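You operate a simulated robot arm through the tools that you are given. There is no shell and no other tool.

The job below is to be done with a simulated robot arm. You get a single attempt, and the scene is never put back.

## Task
Probe the hot big iron and raise its plate dial till it reaches the card's heat.
Fine: probe in the well, then back in the orange holder; it stays on, I am minding it.
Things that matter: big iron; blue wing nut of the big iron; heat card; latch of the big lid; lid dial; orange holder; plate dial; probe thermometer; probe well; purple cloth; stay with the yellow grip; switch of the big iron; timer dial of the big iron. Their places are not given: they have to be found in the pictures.

The check looks at the end state, three seconds after you hand in, the way a careful person would. Anything else that was tipped, shoved, dropped, spilled or broken makes it a failure.

## Robot
A 7-joint arm with a two-finger gripper, fixed in place. Base frame: the origin is at the foot of the arm, x ahead of it, y to its left, z up. Units: cm, rad, N and s.
With the tool pointing down near the work surface it reaches from about 36 to 78 cm from the base axis. Its first joint turns from -2.496 to 2.496 rad. Payload 2.45 kg.
The tool frame sits at the grasp point between the pads (the TCP): z along the fingers, y along the line on which they close. The tips reach 2.6 cm beyond it. Largest opening 9.6 cm; the body of the gripper starts 6.9 cm behind the TCP.
Orientation is told as [roll, pitch, yaw] about the base's x, y, z axes, in that order, counted from this pose: with the fingers straight down and closing along the base's y, the tool's x points along the base's -x, its y along +y and its z along -z.

## Interface
- The arm moves only by the tool jog_arm. Its arguments are lists of equal length, an entry for each row: "dp": the shift along the tool's x, y, z in cm, a list of three; "rot": the turn, a rotation vector about the tool's x, y, z in rad, a list of three; "fingers": the finger opening in cm, from 0 to 9.6. In form: {"dp": [[x, y, z], ...], "rot": [[wx, wy, wz], ...], "fingers": [fingers, ...]}. A call has 1 to 20 rows; each row shifts and turns the commanded pose from where the row before left it, along the tool's axes as they then stand. Each row takes 0.2 s and may step no farther than 5 cm and 0.15 rad from the row before; otherwise, or with a gripper value out of range, the whole call is refused. A pose out of reach is approached as far as the arm can. The call stops where the force on the tool passes 40 N (or 10 N more than at its start, if that is more) or the arm is blocked; 0.2 s more then pass. The fingers move at their own pace and stop on an object; they squeeze with about 28 N. The grip force told is the motor's: it shows also when the fingers shut on nothing. Time passes only in rows, and 0.2 s behind the last, so rows that do not move let the fingers close. The reply holds the time, the measured pose of the TCP, the force on the tool along the base axes, the opening and the grip force, in the units named above and with some noise, with the torque about the TCP (base axes, N m) and any sound that the robot's microphone picked up.
- Cameras (640 x 400 px; columns grow to the right, rows downward): "scene" is fixed at [21.99, -65.14, 162.22]; the picture's right is [0.64, -0.77, 0.00], its down [-0.48, -0.40, -0.78] and it looks along [0.60, 0.50, -0.63] (base axes); focal length 310 px, centre (320, 200). "wrist" rides on the gripper at [8.2, 0.3, -9.8] in the tool frame; the picture's right is [-0.04, 1.00, 0.00], its down [-0.73, -0.03, -0.68] and it looks along [-0.68, -0.03, 0.73] (tool axes); focal length 256 px, centre (320, 200).
- camera(camera): a new picture of that camera. No time passes.
- raise_lower(by): slides the trunk up (or, below 0, down) by that many cm; the arm rides with it, the base frame stays. It gives what a move gives, with no picture.
- point_at(camera, pixels): for up to 12 pixels [column, row] of the newest picture of that camera ("zoom" is the newest enlarged one), the place [x, y, z] in the base frame of the surface seen there, good to about 0.2 cm. No time passes.
- inspect(camera, box): a new picture of the part [left, top, right, bottom] of that camera's present view, enlarged. No time passes.
- job_done(): hands the job in; it is judged then, once.

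Leave the gripper open and the arm clear of the work at the hand-in unless told otherwise.

The tools are called after ">>>" as name(argument=value, ...) on one line, values as JSON. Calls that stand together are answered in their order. jog_arm: Moves the arm, as the interface text tells. Its arguments: {"type":"object","properties":{"dp":{"type":"array","items":{"type":"array","items":{"type":"number"}}},"rot":{"type":"array","items":{"type":"array","items":{"type":"number"}}},"fingers":{"type":"array","items":{"type":"number"}}},"required":["dp","rot","fingers"]} The other tools are called the same way: raise_lower (by) slides the trunk up or down; camera (camera) takes a picture; point_at (camera, pixels) gives the place of the surface under pixels of a picture; inspect (camera, box) takes an enlarged picture of a part of a camera's view; job_done () hands the job in.

At the start:

```text
time: 0.0
tcp_pos: [40.08, -5.79, 130.79]
tcp_rot: [0.001, 0.0, -0.001]
force: [0.2, -0.5, 0.1]
wrist_torque: [0.01, 0.02, -0.01]
grip_width: 9.6
finger_force: 0.0
trunk travel left (down, up): [-58.6, 5.4]
```

scene: 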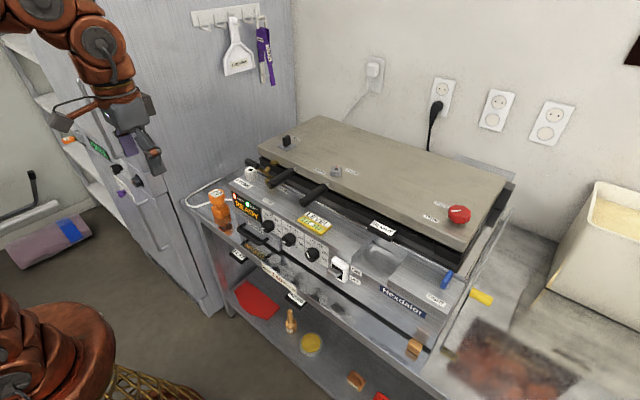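
wrist: 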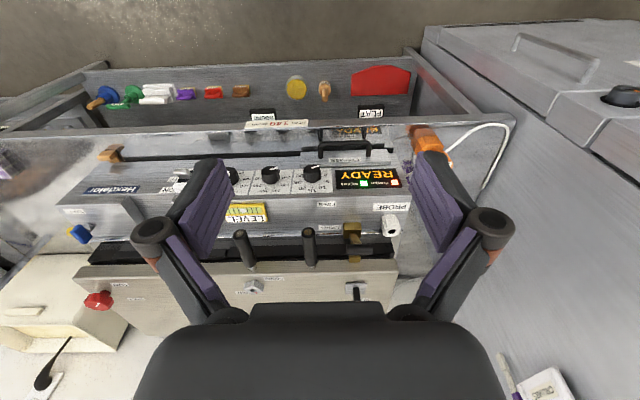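

I see a big press-iron on a trolley with a row of dials, an orange holder at left around (218,205), and labels. I'll zoom in on its parts before moving.

>>> inspect(camera="scene", box=[180, 160, 360, 290])

>>> inspect(camera="scene", box=[320, 210, 520, 360])

>>> inspect(camera="scene", box=[220, 240, 400, 400])

>>> inspect(camera="wrist", box=[220, 100, 420, 250])

>>> inspect(camera="wrist", box=[360, 100, 560, 250])

```text
3.08 times, centred on (270, 225) of scene
```

zoom: 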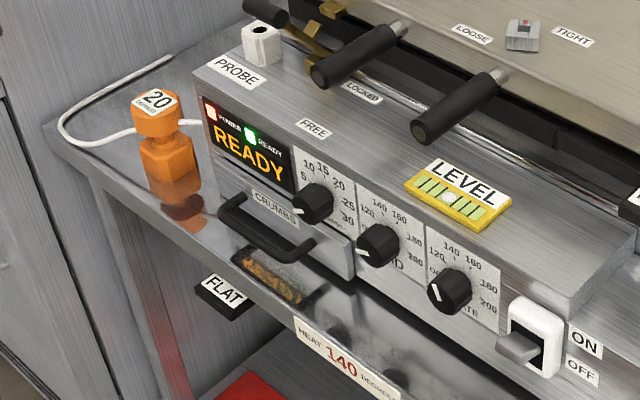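

```text
2.67 times, centred on (420, 285) of scene
```

zoom: 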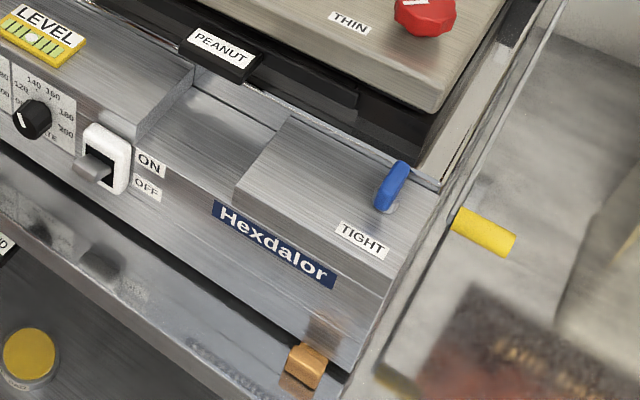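

```text
2.50 times, centred on (310, 320) of scene
```

zoom: 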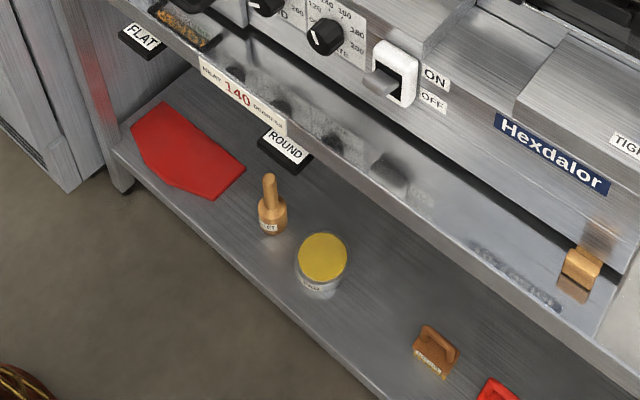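

```text
2.67 times, centred on (320, 175) of wrist
```

zoom: 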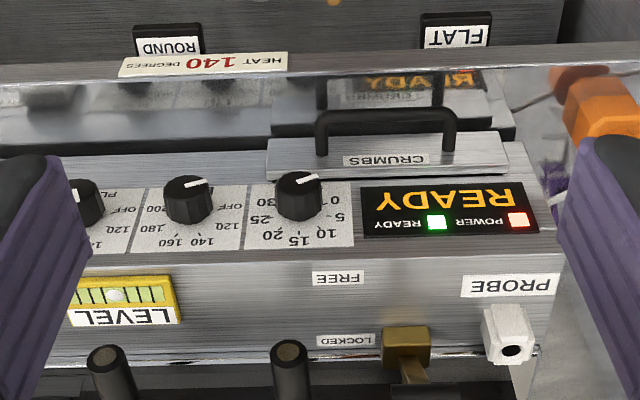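

```text
2.67 times, centred on (460, 175) of wrist
```

zoom: 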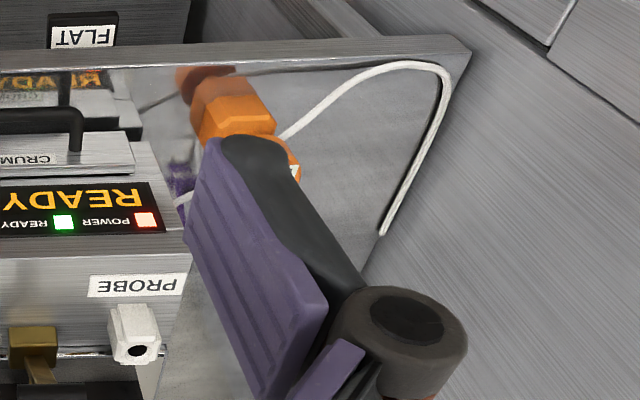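

The card reads HEAT 140 DEGREES. The probe (reading 20) stands in the orange holder, and the white well sits behind the PROBE label. I'll measure these places.

>>> inspect(camera="scene", box=[190, 160, 280, 240])

>>> point_at(camera="scene", pixels=[[217, 192], [219, 207], [222, 218], [250, 170], [250, 175], [267, 227], [289, 240], [311, 255], [339, 268], [208, 225], [261, 250], [254, 187]])

```text
5.00 times, centred on (235, 200) of scene
```

zoom: 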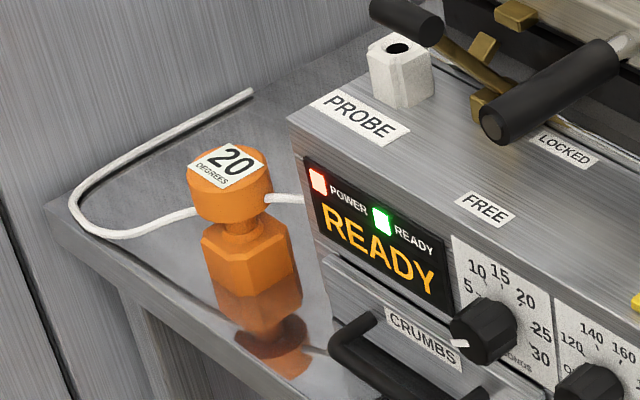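

```text
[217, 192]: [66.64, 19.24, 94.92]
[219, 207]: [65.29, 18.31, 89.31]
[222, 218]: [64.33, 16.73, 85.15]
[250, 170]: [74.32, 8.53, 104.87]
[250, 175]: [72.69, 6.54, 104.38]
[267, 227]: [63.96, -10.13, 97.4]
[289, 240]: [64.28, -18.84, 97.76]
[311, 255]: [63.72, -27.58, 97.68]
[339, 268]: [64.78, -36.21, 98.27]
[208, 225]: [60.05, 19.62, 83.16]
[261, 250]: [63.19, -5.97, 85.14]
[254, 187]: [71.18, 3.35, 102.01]
```

Next I'll measure finer points on the probe head, its stem, the holder, the well mouth and the cable from this zoom.

>>> point_at(camera="zoom", pixels=[[230, 165], [190, 175], [270, 165], [230, 205], [195, 205], [240, 228], [230, 275], [290, 265], [207, 260], [285, 198], [180, 215], [250, 93]])

>>> point_at(camera="zoom", pixels=[[398, 48], [370, 55], [430, 50], [398, 37], [400, 68], [400, 95], [240, 215], [250, 240], [232, 250], [235, 150], [215, 190], [265, 185]])

>>> inspect(camera="wrist", box=[380, 110, 480, 180])

```text
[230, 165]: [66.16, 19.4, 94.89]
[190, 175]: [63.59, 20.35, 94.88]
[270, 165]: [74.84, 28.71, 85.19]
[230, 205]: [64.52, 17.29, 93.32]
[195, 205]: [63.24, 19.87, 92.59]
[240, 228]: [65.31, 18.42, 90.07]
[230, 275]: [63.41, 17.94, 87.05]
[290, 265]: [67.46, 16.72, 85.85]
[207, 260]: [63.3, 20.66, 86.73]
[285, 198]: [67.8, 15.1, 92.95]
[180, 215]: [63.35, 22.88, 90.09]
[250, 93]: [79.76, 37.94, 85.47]
```

```text
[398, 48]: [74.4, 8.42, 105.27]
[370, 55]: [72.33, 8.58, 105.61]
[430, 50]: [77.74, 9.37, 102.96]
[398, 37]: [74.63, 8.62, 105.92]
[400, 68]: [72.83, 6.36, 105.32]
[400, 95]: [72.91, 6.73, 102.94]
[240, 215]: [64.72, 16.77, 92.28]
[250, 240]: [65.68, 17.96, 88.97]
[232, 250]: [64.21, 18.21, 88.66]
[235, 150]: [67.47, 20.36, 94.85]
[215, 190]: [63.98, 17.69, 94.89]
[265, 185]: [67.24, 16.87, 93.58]
```

```text
5.71 times, centred on (430, 145) of wrist
```

zoom: 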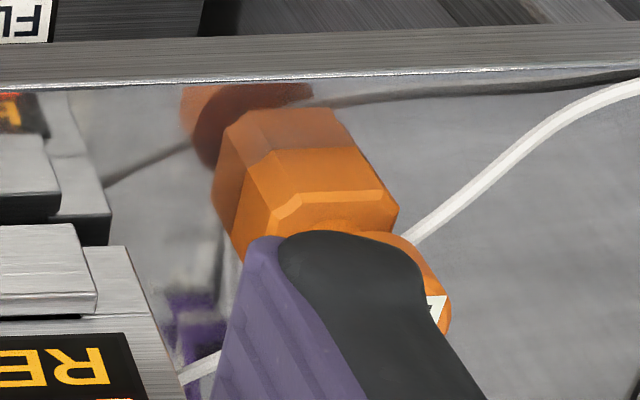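

The probe head is centred near (65.6, 18.9) with its top at z 94.9. The well mouth is near (74.4, 8.4, 105.5). I'll move the arm to a free spot above and in front of the holder to get a clear wrist view.

>>> jog_arm(dp=[[-1, 3.1, 1.3], [-1, 3.1, 1.3], [-1, 3.1, 1.3], [-1, 3.1, 1.3], [-1, 3.1, 1.3], [-1, 3.1, 1.3], [-1, 3.1, 1.3], [-1, 3.1, 1.3], [0, 0, 0]], rot=[[0, 0, 0], [0, 0, 0], [0, 0, 0], [0, 0, 0], [0, 0, 0], [0, 0, 0], [0, 0, 0], [0, 0, 0], [0, 0, 0]], fingers=[9.6, 9.6, 9.6, 9.6, 9.6, 9.6, 9.6, 9.6, 9.6])

>>> camera(camera="wrist")

>>> camera(camera="scene")

```text
time: 2.0
tcp_pos: [48.01, 19.33, 120.66]
tcp_rot: [-0.001, 0.0, 0.0]
force: [0.0, 0.1, 0.1]
wrist_torque: [-0.01, -0.01, -0.01]
grip_width: 9.57
finger_force: 0.1
trunk travel left (down, up): [-58.6, 5.4]
```

```text
taken
```

wrist: 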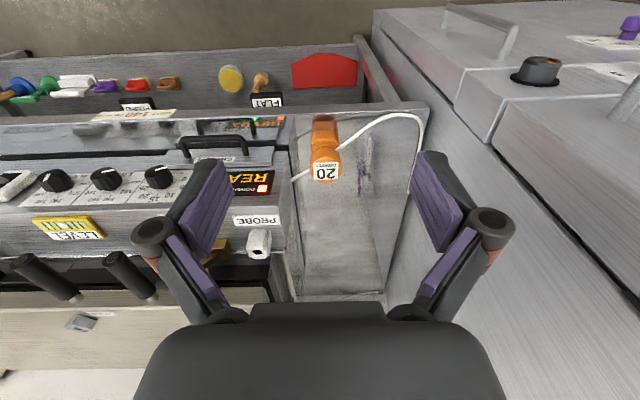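

```text
taken
```

scene: 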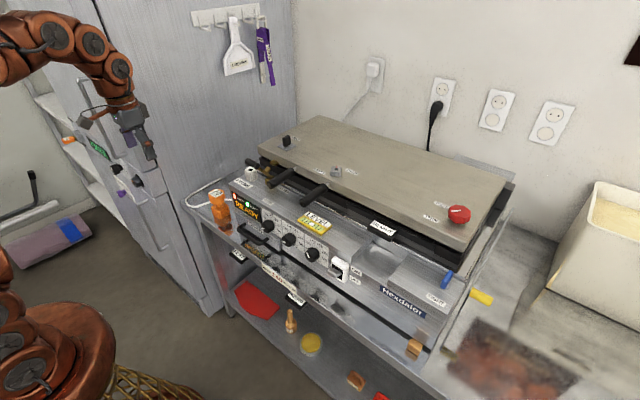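

I'll zoom in on the holder, cable and well from here.

>>> inspect(camera="wrist", box=[270, 100, 440, 210])

>>> point_at(camera="zoom", pixels=[[210, 270], [210, 240], [170, 265], [260, 265], [210, 300], [200, 120], [210, 180], [130, 275], [275, 170], [210, 215]])

>>> inspect(camera="wrist", box=[190, 180, 320, 300])

>>> inspect(camera="wrist", box=[0, 120, 200, 250])

>>> inspect(camera="scene", box=[180, 0, 300, 100])

```text
3.64 times, centred on (355, 155) of wrist
```

zoom: 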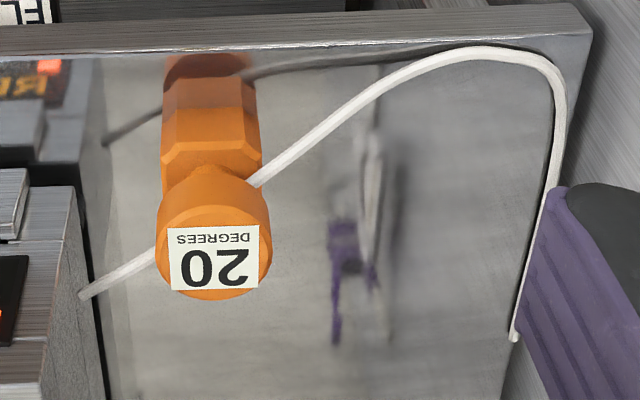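

```text
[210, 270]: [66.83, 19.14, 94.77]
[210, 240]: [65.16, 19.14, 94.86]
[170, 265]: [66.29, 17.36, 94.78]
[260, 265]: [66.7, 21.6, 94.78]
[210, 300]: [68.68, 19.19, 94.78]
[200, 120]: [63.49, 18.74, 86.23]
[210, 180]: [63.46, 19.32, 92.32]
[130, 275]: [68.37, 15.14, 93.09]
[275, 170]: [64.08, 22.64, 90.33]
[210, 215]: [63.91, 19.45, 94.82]
```

```text
3.33 times, centred on (255, 240) of wrist
```

zoom: 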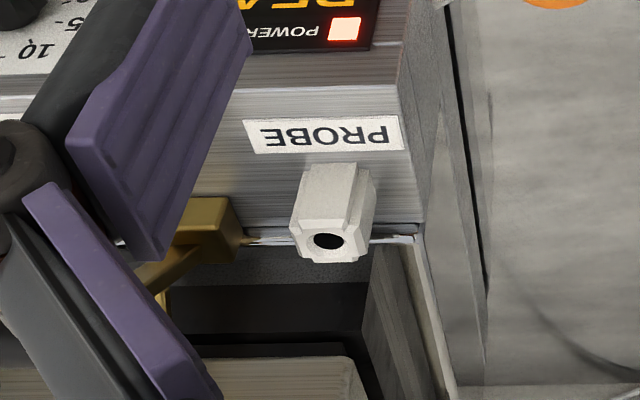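

```text
3.08 times, centred on (100, 185) of wrist
```

zoom: 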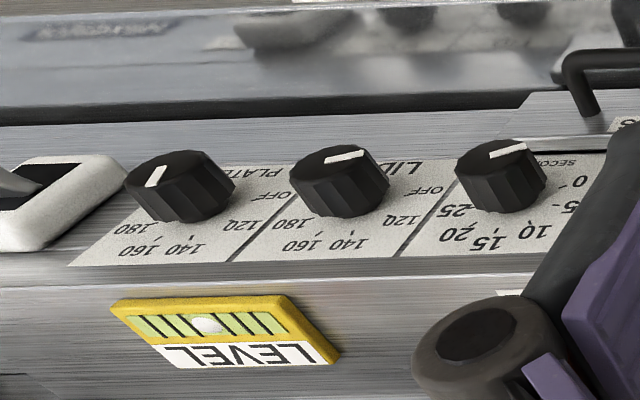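

```text
4.00 times, centred on (240, 50) of scene
```

zoom: 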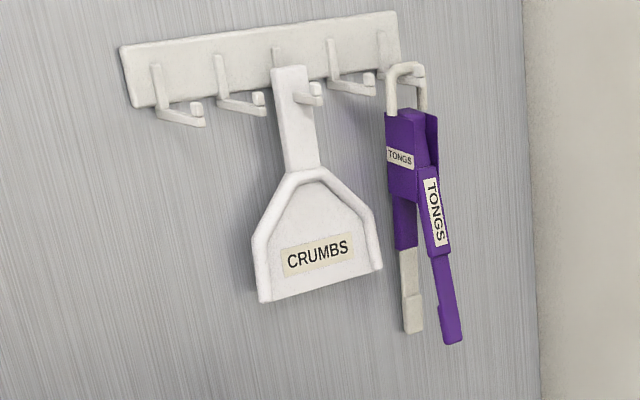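

The dials show their pointers, with plate at the far right of the machine. I want a close look at them and at the panel slope, so I'll move above and in front of the plate dial, keeping well clear.

>>> jog_arm(dp=[[0.2, -4.5, 0.8], [0.2, -4.5, 0.8], [0.2, -4.5, 0.8], [0.2, -4.5, 0.8], [0.2, -4.5, 0.8], [0.2, -4.5, 0.8], [0.2, -4.5, 0.8], [0.2, -4.5, 0.8], [0.2, -4.5, 0.8], [0, -4, 0.8], [0, 0, 0]], rot=[[0, 0, 0], [0, 0, 0], [0, 0, 0], [0, 0, 0], [0, 0, 0], [0, 0, 0], [0, 0, 0], [0, 0, 0], [0, 0, 0], [0, 0, 0], [0, 0, 0]], fingers=[9.6, 9.6, 9.6, 9.6, 9.6, 9.6, 9.6, 9.6, 9.6, 9.6, 9.6])

>>> camera(camera="wrist")

>>> inspect(camera="wrist", box=[220, 100, 420, 225])

```text
time: 4.4
tcp_pos: [46.29, -25.27, 112.51]
tcp_rot: [-0.001, -0.001, 0.0]
force: [-0.1, -0.6, 0.5]
wrist_torque: [0.02, -0.01, -0.03]
grip_width: 9.61
finger_force: 0.2
trunk travel left (down, up): [-58.6, 5.4]
```

```text
taken
```

wrist: 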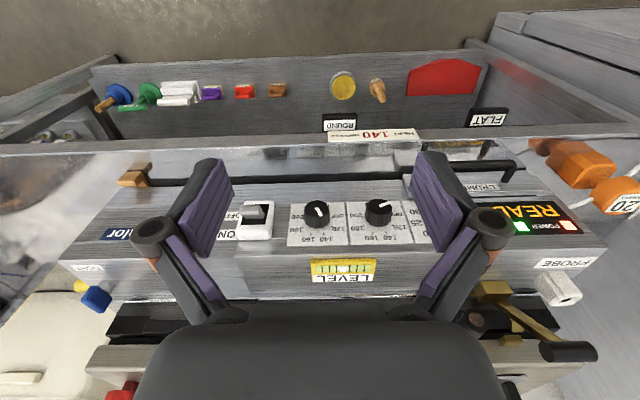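

```text
3.20 times, centred on (320, 162) of wrist
```

zoom: 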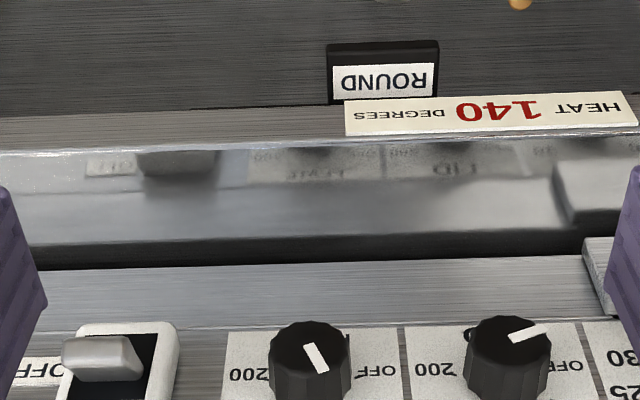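

>>> inspect(camera="wrist", box=[230, 180, 430, 290])

>>> point_at(camera="zoom", pixels=[[275, 95], [240, 95], [310, 95], [275, 65], [275, 130], [275, 165], [200, 130], [350, 130], [200, 195], [370, 195], [275, 85], [285, 110]])

>>> inspect(camera="wrist", box=[280, 190, 350, 250])

```text
3.20 times, centred on (330, 235) of wrist
```

zoom: 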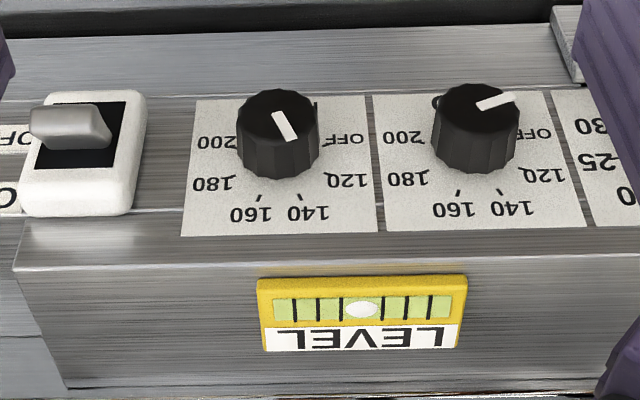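

```text
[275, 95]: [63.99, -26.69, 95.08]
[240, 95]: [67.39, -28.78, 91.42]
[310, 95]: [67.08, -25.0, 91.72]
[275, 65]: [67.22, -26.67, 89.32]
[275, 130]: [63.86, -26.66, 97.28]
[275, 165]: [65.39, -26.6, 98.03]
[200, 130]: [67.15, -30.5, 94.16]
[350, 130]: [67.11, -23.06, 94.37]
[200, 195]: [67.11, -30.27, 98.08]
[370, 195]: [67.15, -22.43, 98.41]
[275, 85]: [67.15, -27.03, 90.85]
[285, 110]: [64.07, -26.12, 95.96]
```

```text
6.67 times, centred on (315, 220) of wrist
```

zoom: 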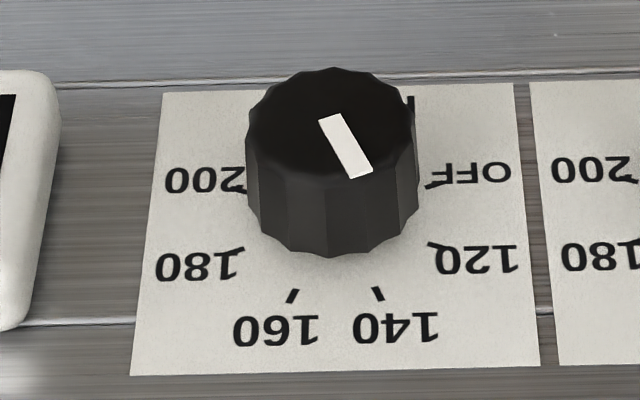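

The panel is vertical at x≈67.15. The plate knob sticks out to x≈63.9 around (y −26.7, z ≈96), and its pointer is at about 140. The probe will tell the true heat. Next I'll look at the surroundings of the well, with the latch and handle near it.

>>> inspect(camera="wrist", box=[440, 220, 640, 380])

>>> point_at(camera="zoom", pixels=[[390, 215], [350, 185], [430, 190], [350, 225], [430, 235], [405, 255], [330, 415], [470, 415], [480, 380], [230, 270], [330, 380], [120, 230]])

>>> inspect(camera="scene", box=[225, 125, 345, 215])

>>> point_at(camera="zoom", pixels=[[120, 222], [135, 238], [170, 210], [230, 245], [250, 225], [215, 260], [330, 75], [420, 215], [300, 320], [345, 280], [200, 150], [250, 170]])

```text
2.50 times, centred on (540, 300) of wrist
```

zoom: 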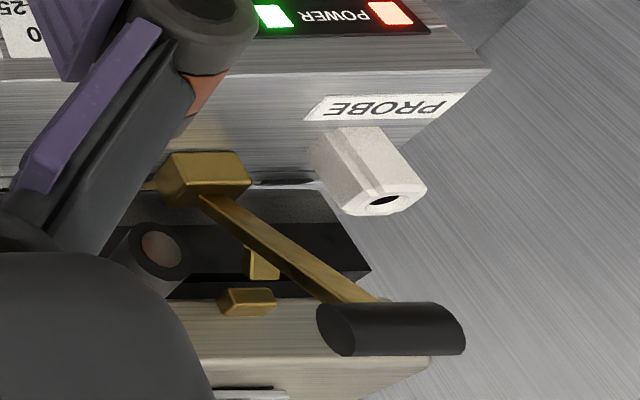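

```text
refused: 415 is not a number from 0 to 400
```

```text
4.44 times, centred on (285, 170) of scene
```

zoom: 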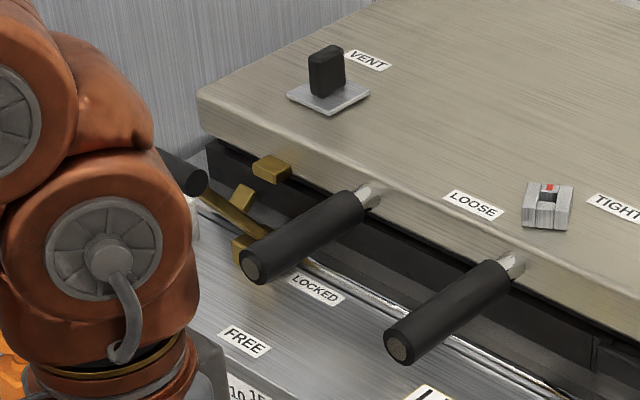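

```text
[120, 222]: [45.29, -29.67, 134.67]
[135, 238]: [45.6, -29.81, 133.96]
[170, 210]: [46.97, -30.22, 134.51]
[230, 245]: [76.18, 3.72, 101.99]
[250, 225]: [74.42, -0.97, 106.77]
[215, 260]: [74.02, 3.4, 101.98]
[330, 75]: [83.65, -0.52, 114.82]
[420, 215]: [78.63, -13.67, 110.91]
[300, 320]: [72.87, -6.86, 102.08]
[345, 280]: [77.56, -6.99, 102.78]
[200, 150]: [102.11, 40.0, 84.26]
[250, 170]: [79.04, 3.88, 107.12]
```

The arm hides part of that view, so I'll take the wrist zoom again and measure the well and the latch grip there.

>>> inspect(camera="wrist", box=[440, 220, 640, 380])

>>> point_at(camera="zoom", pixels=[[385, 210], [348, 210], [427, 188], [370, 188], [345, 150], [405, 160], [330, 330], [460, 330], [400, 310], [400, 350], [275, 240], [215, 175]])

```text
2.50 times, centred on (540, 300) of wrist
```

zoom: 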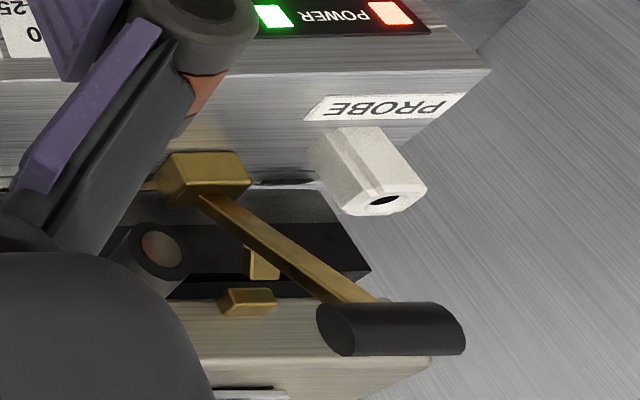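

```text
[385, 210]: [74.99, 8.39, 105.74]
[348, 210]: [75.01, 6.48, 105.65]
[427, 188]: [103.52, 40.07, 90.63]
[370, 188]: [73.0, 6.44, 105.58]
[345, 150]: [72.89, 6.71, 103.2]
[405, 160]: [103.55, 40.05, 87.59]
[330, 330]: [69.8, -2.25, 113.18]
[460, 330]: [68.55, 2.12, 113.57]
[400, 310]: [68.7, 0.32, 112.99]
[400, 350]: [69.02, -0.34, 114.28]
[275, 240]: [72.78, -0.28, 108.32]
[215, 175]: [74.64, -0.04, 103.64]
```

The latch grip stands up near (69, −2…2.5, 113.5), close to the well at about (74, 8.4), so I'll approach the probe with the closing line turned about 60° to keep clear of it and of the cable. I'll go back in front of the holder first and turn the wrist there.

>>> jog_arm(dp=[[-0.37, 4.44, 0], [-0.37, 4.44, 0], [-0.37, 4.44, 0], [-0.37, 4.44, 0], [-0.37, 4.44, 0], [-0.37, 4.44, 0], [-0.37, 4.44, 0], [-0.37, 4.44, 0], [-0.37, 4.44, 0], [-0.37, 4.44, 0], [0, 0, 0], [0, 0, 0], [0, 0, 0], [0, 0, 0], [0, 0, 0], [0, 0, 0], [0, 0, 0], [0, 0, 0]], rot=[[0, 0, 0], [0, 0, 0], [0, 0, 0], [0, 0, 0], [0, 0, 0], [0, 0, 0], [0, 0, 0], [0, 0, 0], [0, 0, 0], [0, 0, 0], [0, 0, 0.15], [0, 0, 0.15], [0, 0, 0.15], [0, 0, 0.15], [0, 0, 0.15], [0, 0, 0.15], [0, 0, 0.15], [0, 0, 0]], fingers=[9.6, 9.6, 9.6, 9.6, 9.6, 9.6, 9.6, 9.6, 9.6, 9.6, 9.6, 9.6, 9.6, 9.6, 9.6, 9.6, 9.6, 9.6])

>>> camera(camera="wrist")

>>> camera(camera="scene")

>>> inspect(camera="scene", box=[235, 125, 345, 205])

>>> point_at(camera="zoom", pixels=[[70, 195], [85, 210], [40, 220], [60, 220], [125, 190], [150, 215], [60, 290], [240, 80], [140, 135], [230, 280], [220, 300], [200, 200]])

```text
time: 8.2
tcp_pos: [49.86, 18.91, 112.4]
tcp_rot: [0.0, 0.0, -1.049]
force: [-0.2, 0.0, -0.3]
wrist_torque: [0.01, 0.01, 0.01]
grip_width: 9.61
finger_force: 0.1
trunk travel left (down, up): [-58.6, 5.4]
```

```text
taken
```

wrist: 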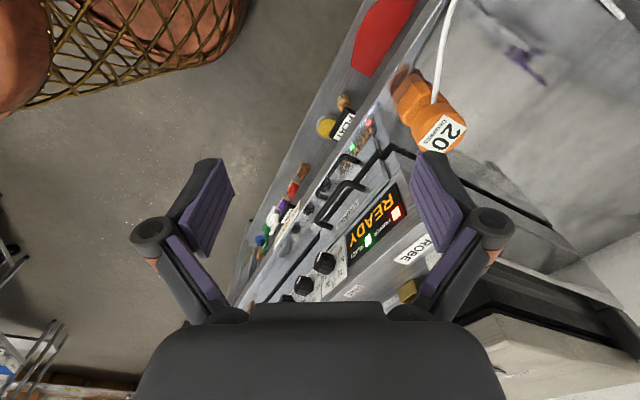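

```text
taken
```

scene: 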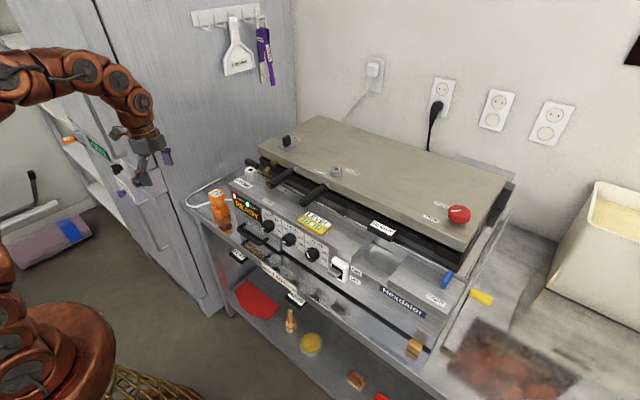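

```text
5.00 times, centred on (290, 165) of scene
```

zoom: 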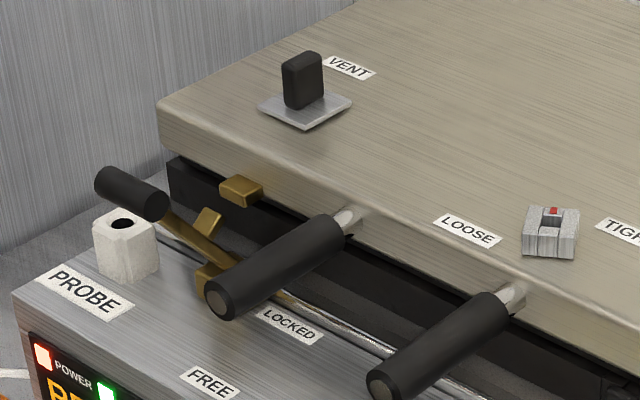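

```text
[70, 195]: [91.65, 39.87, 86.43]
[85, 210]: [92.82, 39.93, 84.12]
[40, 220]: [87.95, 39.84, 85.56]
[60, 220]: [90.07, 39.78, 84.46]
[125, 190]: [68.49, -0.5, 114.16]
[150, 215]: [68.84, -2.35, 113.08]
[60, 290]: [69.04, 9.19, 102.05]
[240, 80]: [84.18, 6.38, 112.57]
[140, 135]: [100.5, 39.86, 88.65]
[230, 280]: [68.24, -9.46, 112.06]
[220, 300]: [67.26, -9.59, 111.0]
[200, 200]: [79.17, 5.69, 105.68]
```

Next I'll measure the well block, the latch grip ends and the lid corner in the same zoom.

>>> point_at(camera="zoom", pixels=[[122, 224], [122, 212], [100, 225], [150, 225], [125, 240], [104, 190], [160, 205], [100, 175], [163, 125], [165, 105], [175, 185], [125, 275]])

>>> inspect(camera="wrist", box=[370, 40, 500, 160])

>>> point_at(camera="zoom", pixels=[[360, 310], [300, 340], [340, 255], [430, 300], [380, 370], [320, 180], [330, 250], [200, 230], [240, 200], [430, 350]])

```text
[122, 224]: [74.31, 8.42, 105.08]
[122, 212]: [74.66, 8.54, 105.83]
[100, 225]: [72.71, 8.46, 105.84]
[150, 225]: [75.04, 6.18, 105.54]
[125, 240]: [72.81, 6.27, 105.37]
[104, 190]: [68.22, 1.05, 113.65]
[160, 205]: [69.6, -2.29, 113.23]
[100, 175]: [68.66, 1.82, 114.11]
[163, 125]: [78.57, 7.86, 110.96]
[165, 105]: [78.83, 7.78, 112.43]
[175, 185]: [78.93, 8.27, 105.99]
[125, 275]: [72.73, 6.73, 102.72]
```

```text
3.33 times, centred on (435, 100) of wrist
```

zoom: 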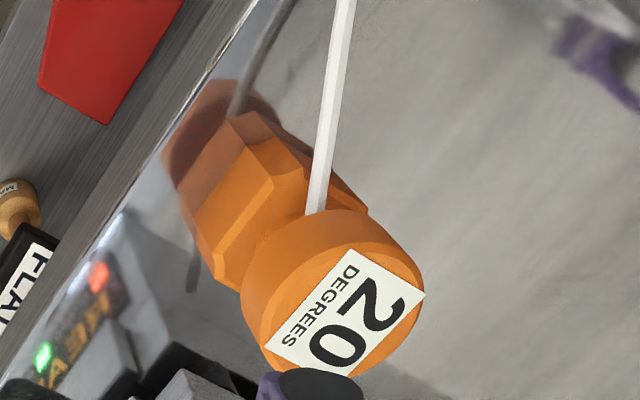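

```text
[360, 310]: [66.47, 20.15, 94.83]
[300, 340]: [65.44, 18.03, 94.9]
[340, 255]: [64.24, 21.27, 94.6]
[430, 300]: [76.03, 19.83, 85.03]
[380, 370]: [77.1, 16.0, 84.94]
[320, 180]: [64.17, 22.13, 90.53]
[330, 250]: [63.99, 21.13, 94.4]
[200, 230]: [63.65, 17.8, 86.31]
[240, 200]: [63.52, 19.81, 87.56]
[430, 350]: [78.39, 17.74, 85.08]
```

The head centre is about (66.15, 19.4) with its top at 94.9. The lid starts at x≥78.6 and y≤8.2, and the well mouth is at about (74.4, 8.45, 105.7). Next I'll move over the probe at z≈112 and go part of the way down to check alignment.

>>> jog_arm(dp=[[-1.54, 2.87, 0], [-1.54, 2.87, 0], [-1.54, 2.87, 0], [-1.54, 2.87, 0], [-1.54, 2.87, 0], [0, 0, 3], [0, 0, 3], [0, 0, 2], [0, 0, 0]], rot=[[0, 0, 0], [0, 0, 0], [0, 0, 0], [0, 0, 0], [0, 0, 0], [0, 0, 0], [0, 0, 0], [0, 0, 0], [0, 0, 0]], fingers=[9.6, 9.6, 9.6, 9.6, 9.6, 9.6, 9.6, 9.6, 9.6])

>>> camera(camera="wrist")

>>> camera(camera="scene")

```text
time: 10.2
tcp_pos: [66.43, 19.33, 104.27]
tcp_rot: [-0.001, -0.002, -1.047]
force: [0.8, -0.4, -0.4]
wrist_torque: [-0.03, -0.02, 0.02]
grip_width: 9.62
finger_force: 0.0
trunk travel left (down, up): [-58.6, 5.4]
```

```text
taken
```

wrist: 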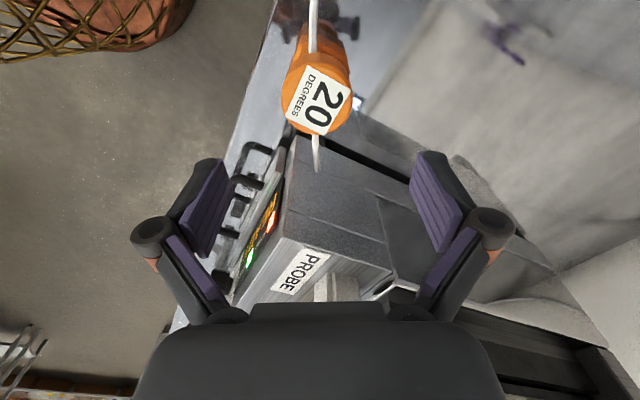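

```text
taken
```

scene: 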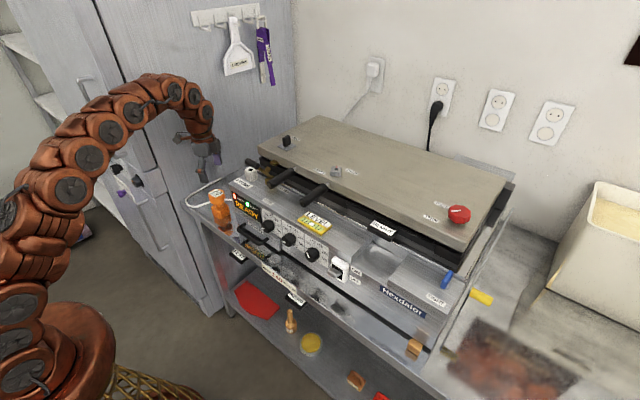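

The probe is visible between the fingers at around (317,95) in the wrist view. I'll refine its centre.

>>> inspect(camera="wrist", box=[250, 20, 410, 180])

>>> point_at(camera="wrist", pixels=[[317, 102], [317, 132], [285, 105], [350, 105], [317, 85], [290, 125], [347, 122], [317, 125], [315, 40], [316, 150]])

```text
2.50 times, centred on (330, 100) of wrist
```

zoom: 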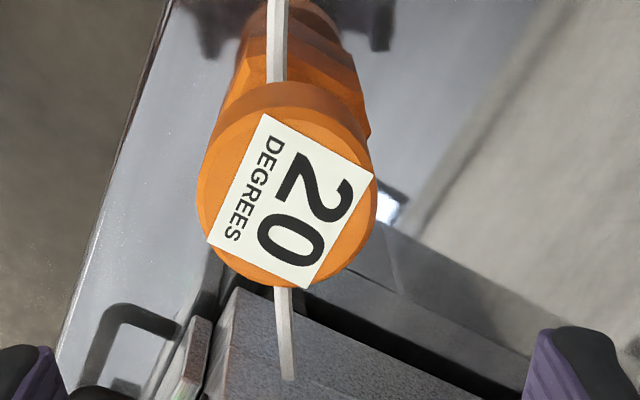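

```text
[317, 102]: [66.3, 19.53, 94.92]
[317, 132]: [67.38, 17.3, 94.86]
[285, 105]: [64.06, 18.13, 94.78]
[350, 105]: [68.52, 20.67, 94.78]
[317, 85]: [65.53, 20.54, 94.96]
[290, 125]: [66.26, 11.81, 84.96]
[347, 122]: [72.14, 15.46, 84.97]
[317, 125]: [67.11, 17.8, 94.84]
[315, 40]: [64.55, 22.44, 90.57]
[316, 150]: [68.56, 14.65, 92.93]
```

The head's centre is about (66.25, 19.45) with radius ≈2.5, and the cable lies clear of the finger line. I'll go down to TCP z≈94.5, with the tips just under the head and above the holder.

>>> jog_arm(dp=[[0.18, -0.1, 2], [0, 0, 2], [0, 0, 2], [0, 0, 2], [0, 0, 1.2], [0, 0, 0.5], [0, 0, 0]], rot=[[0, 0, 0], [0, 0, 0], [0, 0, 0], [0, 0, 0], [0, 0, 0], [0, 0, 0], [0, 0, 0]], fingers=[9.6, 9.6, 9.6, 9.6, 9.6, 9.6, 9.6])

>>> camera(camera="wrist")

>>> inspect(camera="scene", box=[170, 130, 290, 250])

```text
time: 11.8
tcp_pos: [66.13, 19.53, 94.69]
tcp_rot: [-0.001, 0.0, -1.05]
force: [1.0, 0.6, -0.4]
wrist_torque: [-0.01, -0.03, 0.0]
grip_width: 9.61
finger_force: 0.1
trunk travel left (down, up): [-58.6, 5.4]
```

```text
taken
```

wrist: 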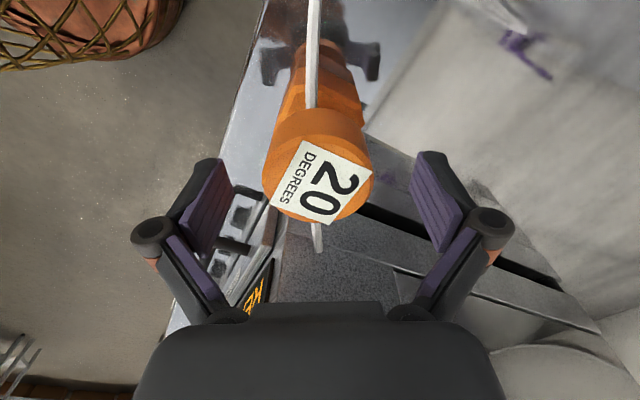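

```text
3.33 times, centred on (230, 190) of scene
```

zoom: 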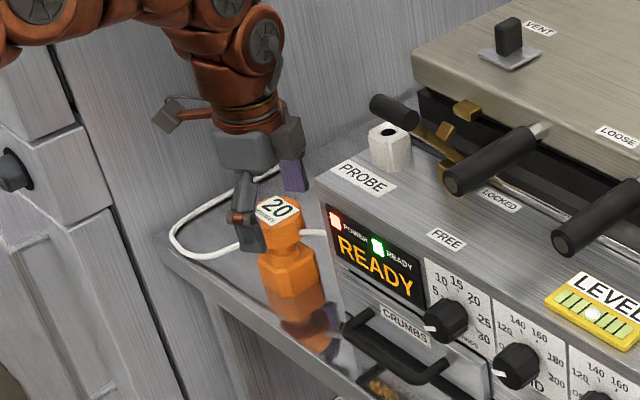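

The label is centred between the fingers (320,183), right on the TCP. Closing on the head.

>>> jog_arm(dp=[[0, 0, 0], [0, 0, 0], [0, 0, 0], [0, 0, 0], [0, 0, 0], [0, 0, 0]], rot=[[0, 0, 0], [0, 0, 0], [0, 0, 0], [0, 0, 0], [0, 0, 0], [0, 0, 0]], fingers=[7, 5.5, 4, 3, 3, 3])

>>> camera(camera="wrist")

```text
time: 13.2
tcp_pos: [66.07, 19.48, 94.61]
tcp_rot: [-0.001, 0.001, -1.049]
force: [-0.1, -0.1, 1.9]
wrist_torque: [-0.01, 0.02, 0.01]
grip_width: 5.47
finger_force: 28.2
trunk travel left (down, up): [-58.6, 5.4]
```

```text
taken
```

wrist: 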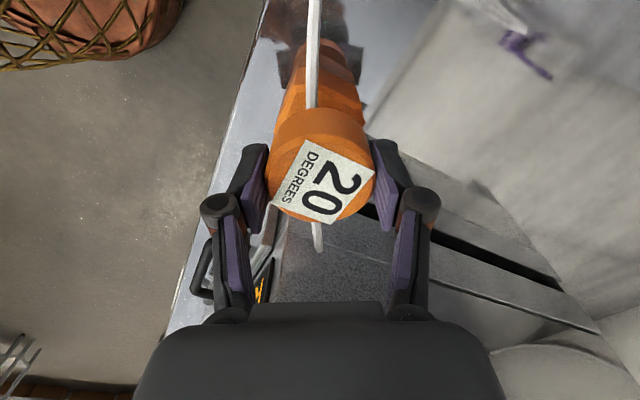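

The head is held (opening 5.47, 28 N). Next I'll lift straight up 4 cm, slowly, and look.

>>> jog_arm(dp=[[0, 0, -1], [0, 0, -1], [0, 0, -1], [0, 0, -1], [0, 0, 0]], rot=[[0, 0, 0], [0, 0, 0], [0, 0, 0], [0, 0, 0], [0, 0, 0]], fingers=[3, 3, 3, 3, 3])

>>> inspect(camera="scene", box=[170, 130, 290, 250])

```text
time: 14.4
tcp_pos: [66.17, 19.58, 98.79]
tcp_rot: [-0.001, 0.0, -1.048]
force: [0.0, -1.0, -0.6]
wrist_torque: [-0.02, 0.01, 0.01]
grip_width: 5.46
finger_force: 28.3
trunk travel left (down, up): [-58.6, 5.4]
```

```text
3.33 times, centred on (230, 190) of scene
```

zoom: 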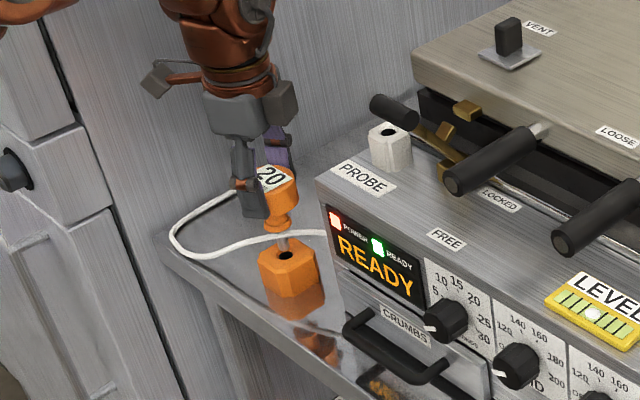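

The holder stays put and the probe has an orange collar with a thin metal stem below. I'll measure the holder's hole and keep lifting.

>>> point_at(camera="zoom", pixels=[[286, 257], [275, 222], [279, 210], [284, 245], [289, 225]])

>>> jog_arm(dp=[[0, 0, -2], [0, 0, -2], [0, 0, -2], [0, 0, -2], [0, 0, 0]], rot=[[0, 0, 0], [0, 0, 0], [0, 0, 0], [0, 0, 0], [0, 0, 0]], fingers=[3, 3, 3, 3, 3])

>>> inspect(camera="scene", box=[170, 130, 290, 250])

>>> camera(camera="wrist")

```text
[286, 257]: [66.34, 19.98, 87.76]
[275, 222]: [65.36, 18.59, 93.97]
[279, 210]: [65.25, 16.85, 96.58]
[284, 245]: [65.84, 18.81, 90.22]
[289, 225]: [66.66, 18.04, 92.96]
```

```text
time: 15.6
tcp_pos: [65.95, 19.41, 106.71]
tcp_rot: [0.001, 0.0, -1.051]
force: [0.7, 0.5, -1.3]
wrist_torque: [0.0, -0.02, -0.03]
grip_width: 5.43
finger_force: 28.0
trunk travel left (down, up): [-58.6, 5.4]
```

```text
3.33 times, centred on (230, 190) of scene
```

zoom: 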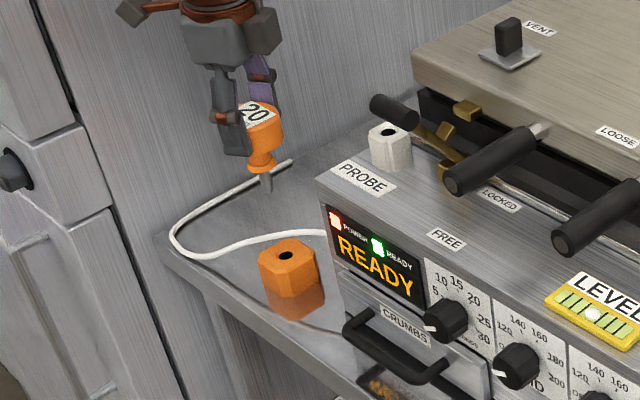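

```text
taken
```

wrist: 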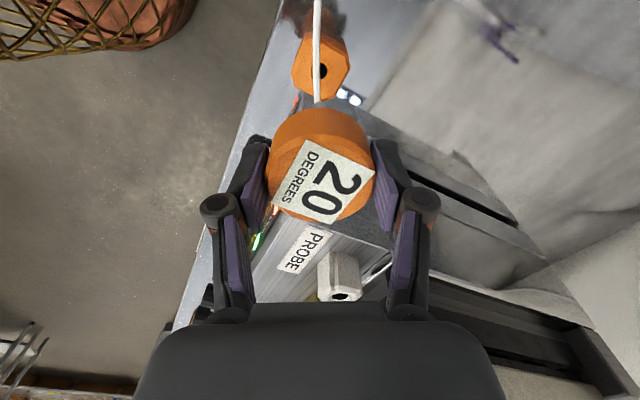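

The probe is clear of the holder, and the white cable turns out to be a separate cord. I'll measure the cord near the holder, the holder hole and the stem tip.

>>> point_at(camera="zoom", pixels=[[310, 233], [290, 236], [270, 240], [240, 248], [200, 256], [287, 256], [265, 190], [258, 172], [262, 163], [268, 193], [245, 187], [291, 163]])

>>> point_at(camera="wrist", pixels=[[316, 95], [316, 80], [316, 50], [321, 71], [300, 60], [345, 60], [340, 296], [318, 20]])

>>> inspect(camera="scene", box=[205, 150, 255, 190])

```text
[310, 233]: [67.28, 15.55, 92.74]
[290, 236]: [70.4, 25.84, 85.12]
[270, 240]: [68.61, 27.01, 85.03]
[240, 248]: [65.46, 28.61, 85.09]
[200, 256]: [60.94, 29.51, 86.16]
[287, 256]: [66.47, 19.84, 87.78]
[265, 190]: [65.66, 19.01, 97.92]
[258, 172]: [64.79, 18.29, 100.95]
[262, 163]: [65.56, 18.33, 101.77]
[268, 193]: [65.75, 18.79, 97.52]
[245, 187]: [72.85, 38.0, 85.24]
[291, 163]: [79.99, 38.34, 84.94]
```

```text
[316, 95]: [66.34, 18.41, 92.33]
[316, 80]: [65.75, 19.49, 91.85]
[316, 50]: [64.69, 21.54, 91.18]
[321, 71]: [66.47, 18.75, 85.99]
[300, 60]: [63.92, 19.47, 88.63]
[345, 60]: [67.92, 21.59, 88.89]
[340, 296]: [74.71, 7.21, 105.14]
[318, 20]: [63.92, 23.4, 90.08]
```

```text
10.00 times, centred on (230, 170) of scene
```

zoom: 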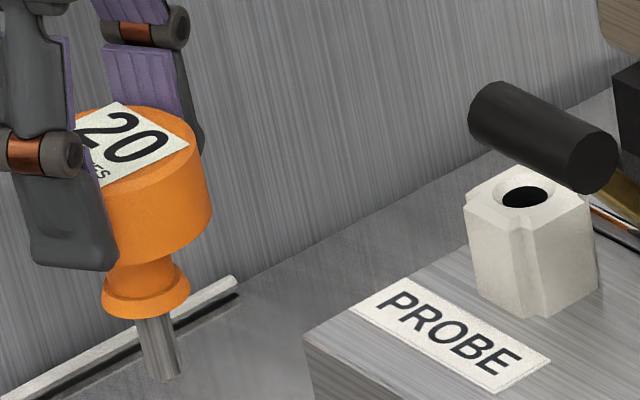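

The stem is about 3.4 cm long below the collar, with its tip now at z≈97.5. I'll find the well's hole centre precisely from this 10× zoom.

>>> point_at(camera="zoom", pixels=[[525, 197], [498, 193], [553, 193], [525, 182], [525, 214], [470, 200], [518, 230], [535, 228], [588, 205], [525, 172], [160, 378], [160, 340]])

>>> inspect(camera="wrist", box=[290, 230, 390, 310])

>>> point_at(camera="zoom", pixels=[[320, 330], [280, 335], [350, 340], [250, 320], [380, 310], [270, 180], [430, 200], [320, 310]])

```text
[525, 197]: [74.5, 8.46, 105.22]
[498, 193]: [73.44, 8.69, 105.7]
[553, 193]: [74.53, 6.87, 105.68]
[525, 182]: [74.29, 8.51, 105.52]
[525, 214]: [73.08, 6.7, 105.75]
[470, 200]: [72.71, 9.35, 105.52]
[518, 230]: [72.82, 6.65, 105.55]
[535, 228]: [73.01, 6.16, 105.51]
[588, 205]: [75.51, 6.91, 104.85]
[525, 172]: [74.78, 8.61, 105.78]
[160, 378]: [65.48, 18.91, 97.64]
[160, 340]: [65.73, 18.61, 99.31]
```

```text
5.00 times, centred on (340, 270) of wrist
```

zoom: 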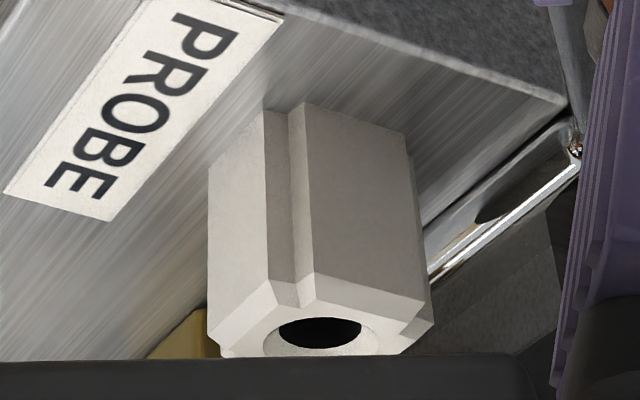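

```text
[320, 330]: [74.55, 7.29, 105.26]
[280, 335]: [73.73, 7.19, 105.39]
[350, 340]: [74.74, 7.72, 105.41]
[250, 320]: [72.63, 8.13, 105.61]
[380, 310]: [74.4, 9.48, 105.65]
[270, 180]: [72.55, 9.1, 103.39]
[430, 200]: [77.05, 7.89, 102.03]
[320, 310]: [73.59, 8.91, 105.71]
```

The two views agree: the well hole is centred at about (74.13, 7.93) with its rim at z≈105.7. I'll lift to z≈117.5 and carry the probe over the well.

>>> jog_arm(dp=[[0, 0, -2.7], [0, 0, -2.7], [0, 0, -2.7], [0, 0, -2.7], [-2.0, 0.18, 0], [-2.0, 0.18, 0], [-2.0, 0.18, 0], [-2.0, 0.18, 0], [-2.0, 0.18, 0], [-2.0, 0.18, 0], [-2.0, 0.17, 0], [0, 0, 0], [0, 0, 0]], rot=[[0, 0, 0], [0, 0, 0], [0, 0, 0], [0, 0, 0], [0, 0, 0], [0, 0, 0], [0, 0, 0], [0, 0, 0], [0, 0, 0], [0, 0, 0], [0, 0, 0], [0, 0, 0], [0, 0, 0]], fingers=[3, 3, 3, 3, 3, 3, 3, 3, 3, 3, 3, 3, 3])

>>> inspect(camera="scene", box=[220, 120, 290, 190])

>>> camera(camera="wrist")

```text
time: 18.4
tcp_pos: [69.8, 11.65, 112.14]
tcp_rot: [0.0, 0.0, -1.049]
force: [-0.1, -0.4, -0.5]
wrist_torque: [-0.04, -0.01, -0.02]
grip_width: 5.45
finger_force: 27.9
out of reach, approached as far as the arm can: row 4, 5, 6, 8, 9, 10, 11
trunk travel left (down, up): [-58.6, 5.4]
```

```text
5.71 times, centred on (255, 155) of scene
```

zoom: 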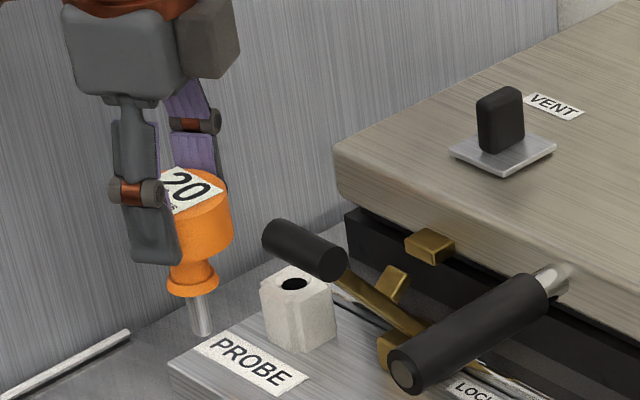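

```text
taken
```

wrist: 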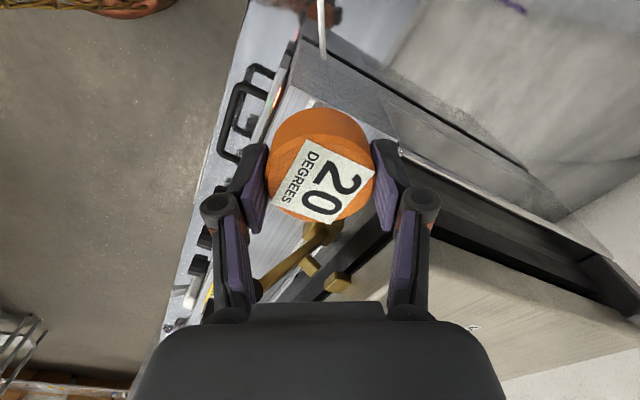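

The arm can't reach the well pointing straight down at that height: it stopped at (69.8, 11.65, 112.1). The probe is still held safely. I'll slide the trunk up 5 cm to gain height, then see where the tool is.

>>> raise_lower(by=5.0)

>>> point_at(camera="scene", pixels=[[30, 70], [150, 200], [100, 220], [75, 80], [190, 150], [150, 120], [60, 100], [110, 250], [130, 30], [120, 170]])

```text
time: 19.3
tcp_pos: [69.86, 11.65, 117.06]
tcp_rot: [0.001, 0.001, -1.048]
force: [0.3, 0.9, -2.2]
wrist_torque: [0.0, 0.01, 0.01]
grip_width: 5.45
finger_force: 28.3
trunk travel left (down, up): [-63.6, 0.4]
```

```text
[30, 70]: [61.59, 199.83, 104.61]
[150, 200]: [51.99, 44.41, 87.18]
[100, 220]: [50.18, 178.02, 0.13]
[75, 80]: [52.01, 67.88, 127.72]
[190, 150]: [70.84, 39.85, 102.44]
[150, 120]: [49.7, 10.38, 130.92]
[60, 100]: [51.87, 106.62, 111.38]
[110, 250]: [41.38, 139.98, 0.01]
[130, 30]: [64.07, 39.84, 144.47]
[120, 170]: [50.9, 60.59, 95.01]
```

The TCP is now at z 117 and the fridge wall is at y≈40, so there's room here. I'll move back over the free shelf area and test a tilted tool (0.45 rad) at the same radius as the well, which should bring the wrist within reach.

>>> jog_arm(dp=[[2.9, 0.19, 0], [2.9, 0.19, 0], [2.9, 0.18, 0], [0, 0, 0], [0, 0, 0], [0, 0, 0], [0, 0, 0], [0, 0, 0], [-0.1, 3.06, 0.32], [-0.1, 3.06, 0.32], [0, 0, 0]], rot=[[0, 0, 0], [0, 0, 0], [0, 0, 0], [0, 0, -0.1], [0, 0, -0.1], [0, -0.15, 0], [0, -0.15, 0], [0, -0.15, 0], [0, 0, 0], [0, 0, 0], [0, 0, 0]], fingers=[3, 3, 3, 3, 3, 3, 3, 3, 3, 3, 3])

>>> camera(camera="scene")

```text
time: 21.7
tcp_pos: [70.85, 23.16, 116.75]
tcp_rot: [0.001, -0.451, -0.851]
force: [-0.3, -0.2, -1.1]
wrist_torque: [-0.02, 0.02, 0.01]
grip_width: 5.43
finger_force: 28.1
trunk travel left (down, up): [-63.6, 0.4]
```

```text
taken
```

scene: 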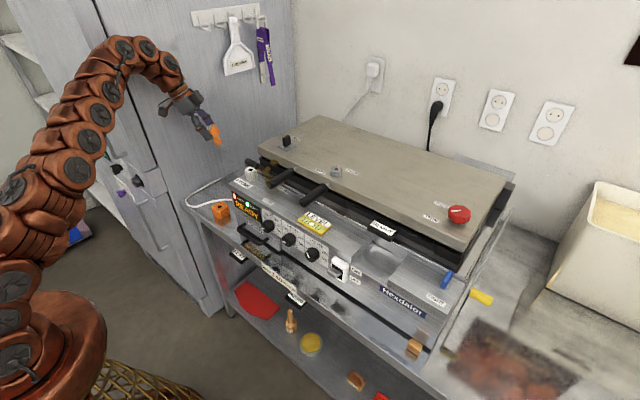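

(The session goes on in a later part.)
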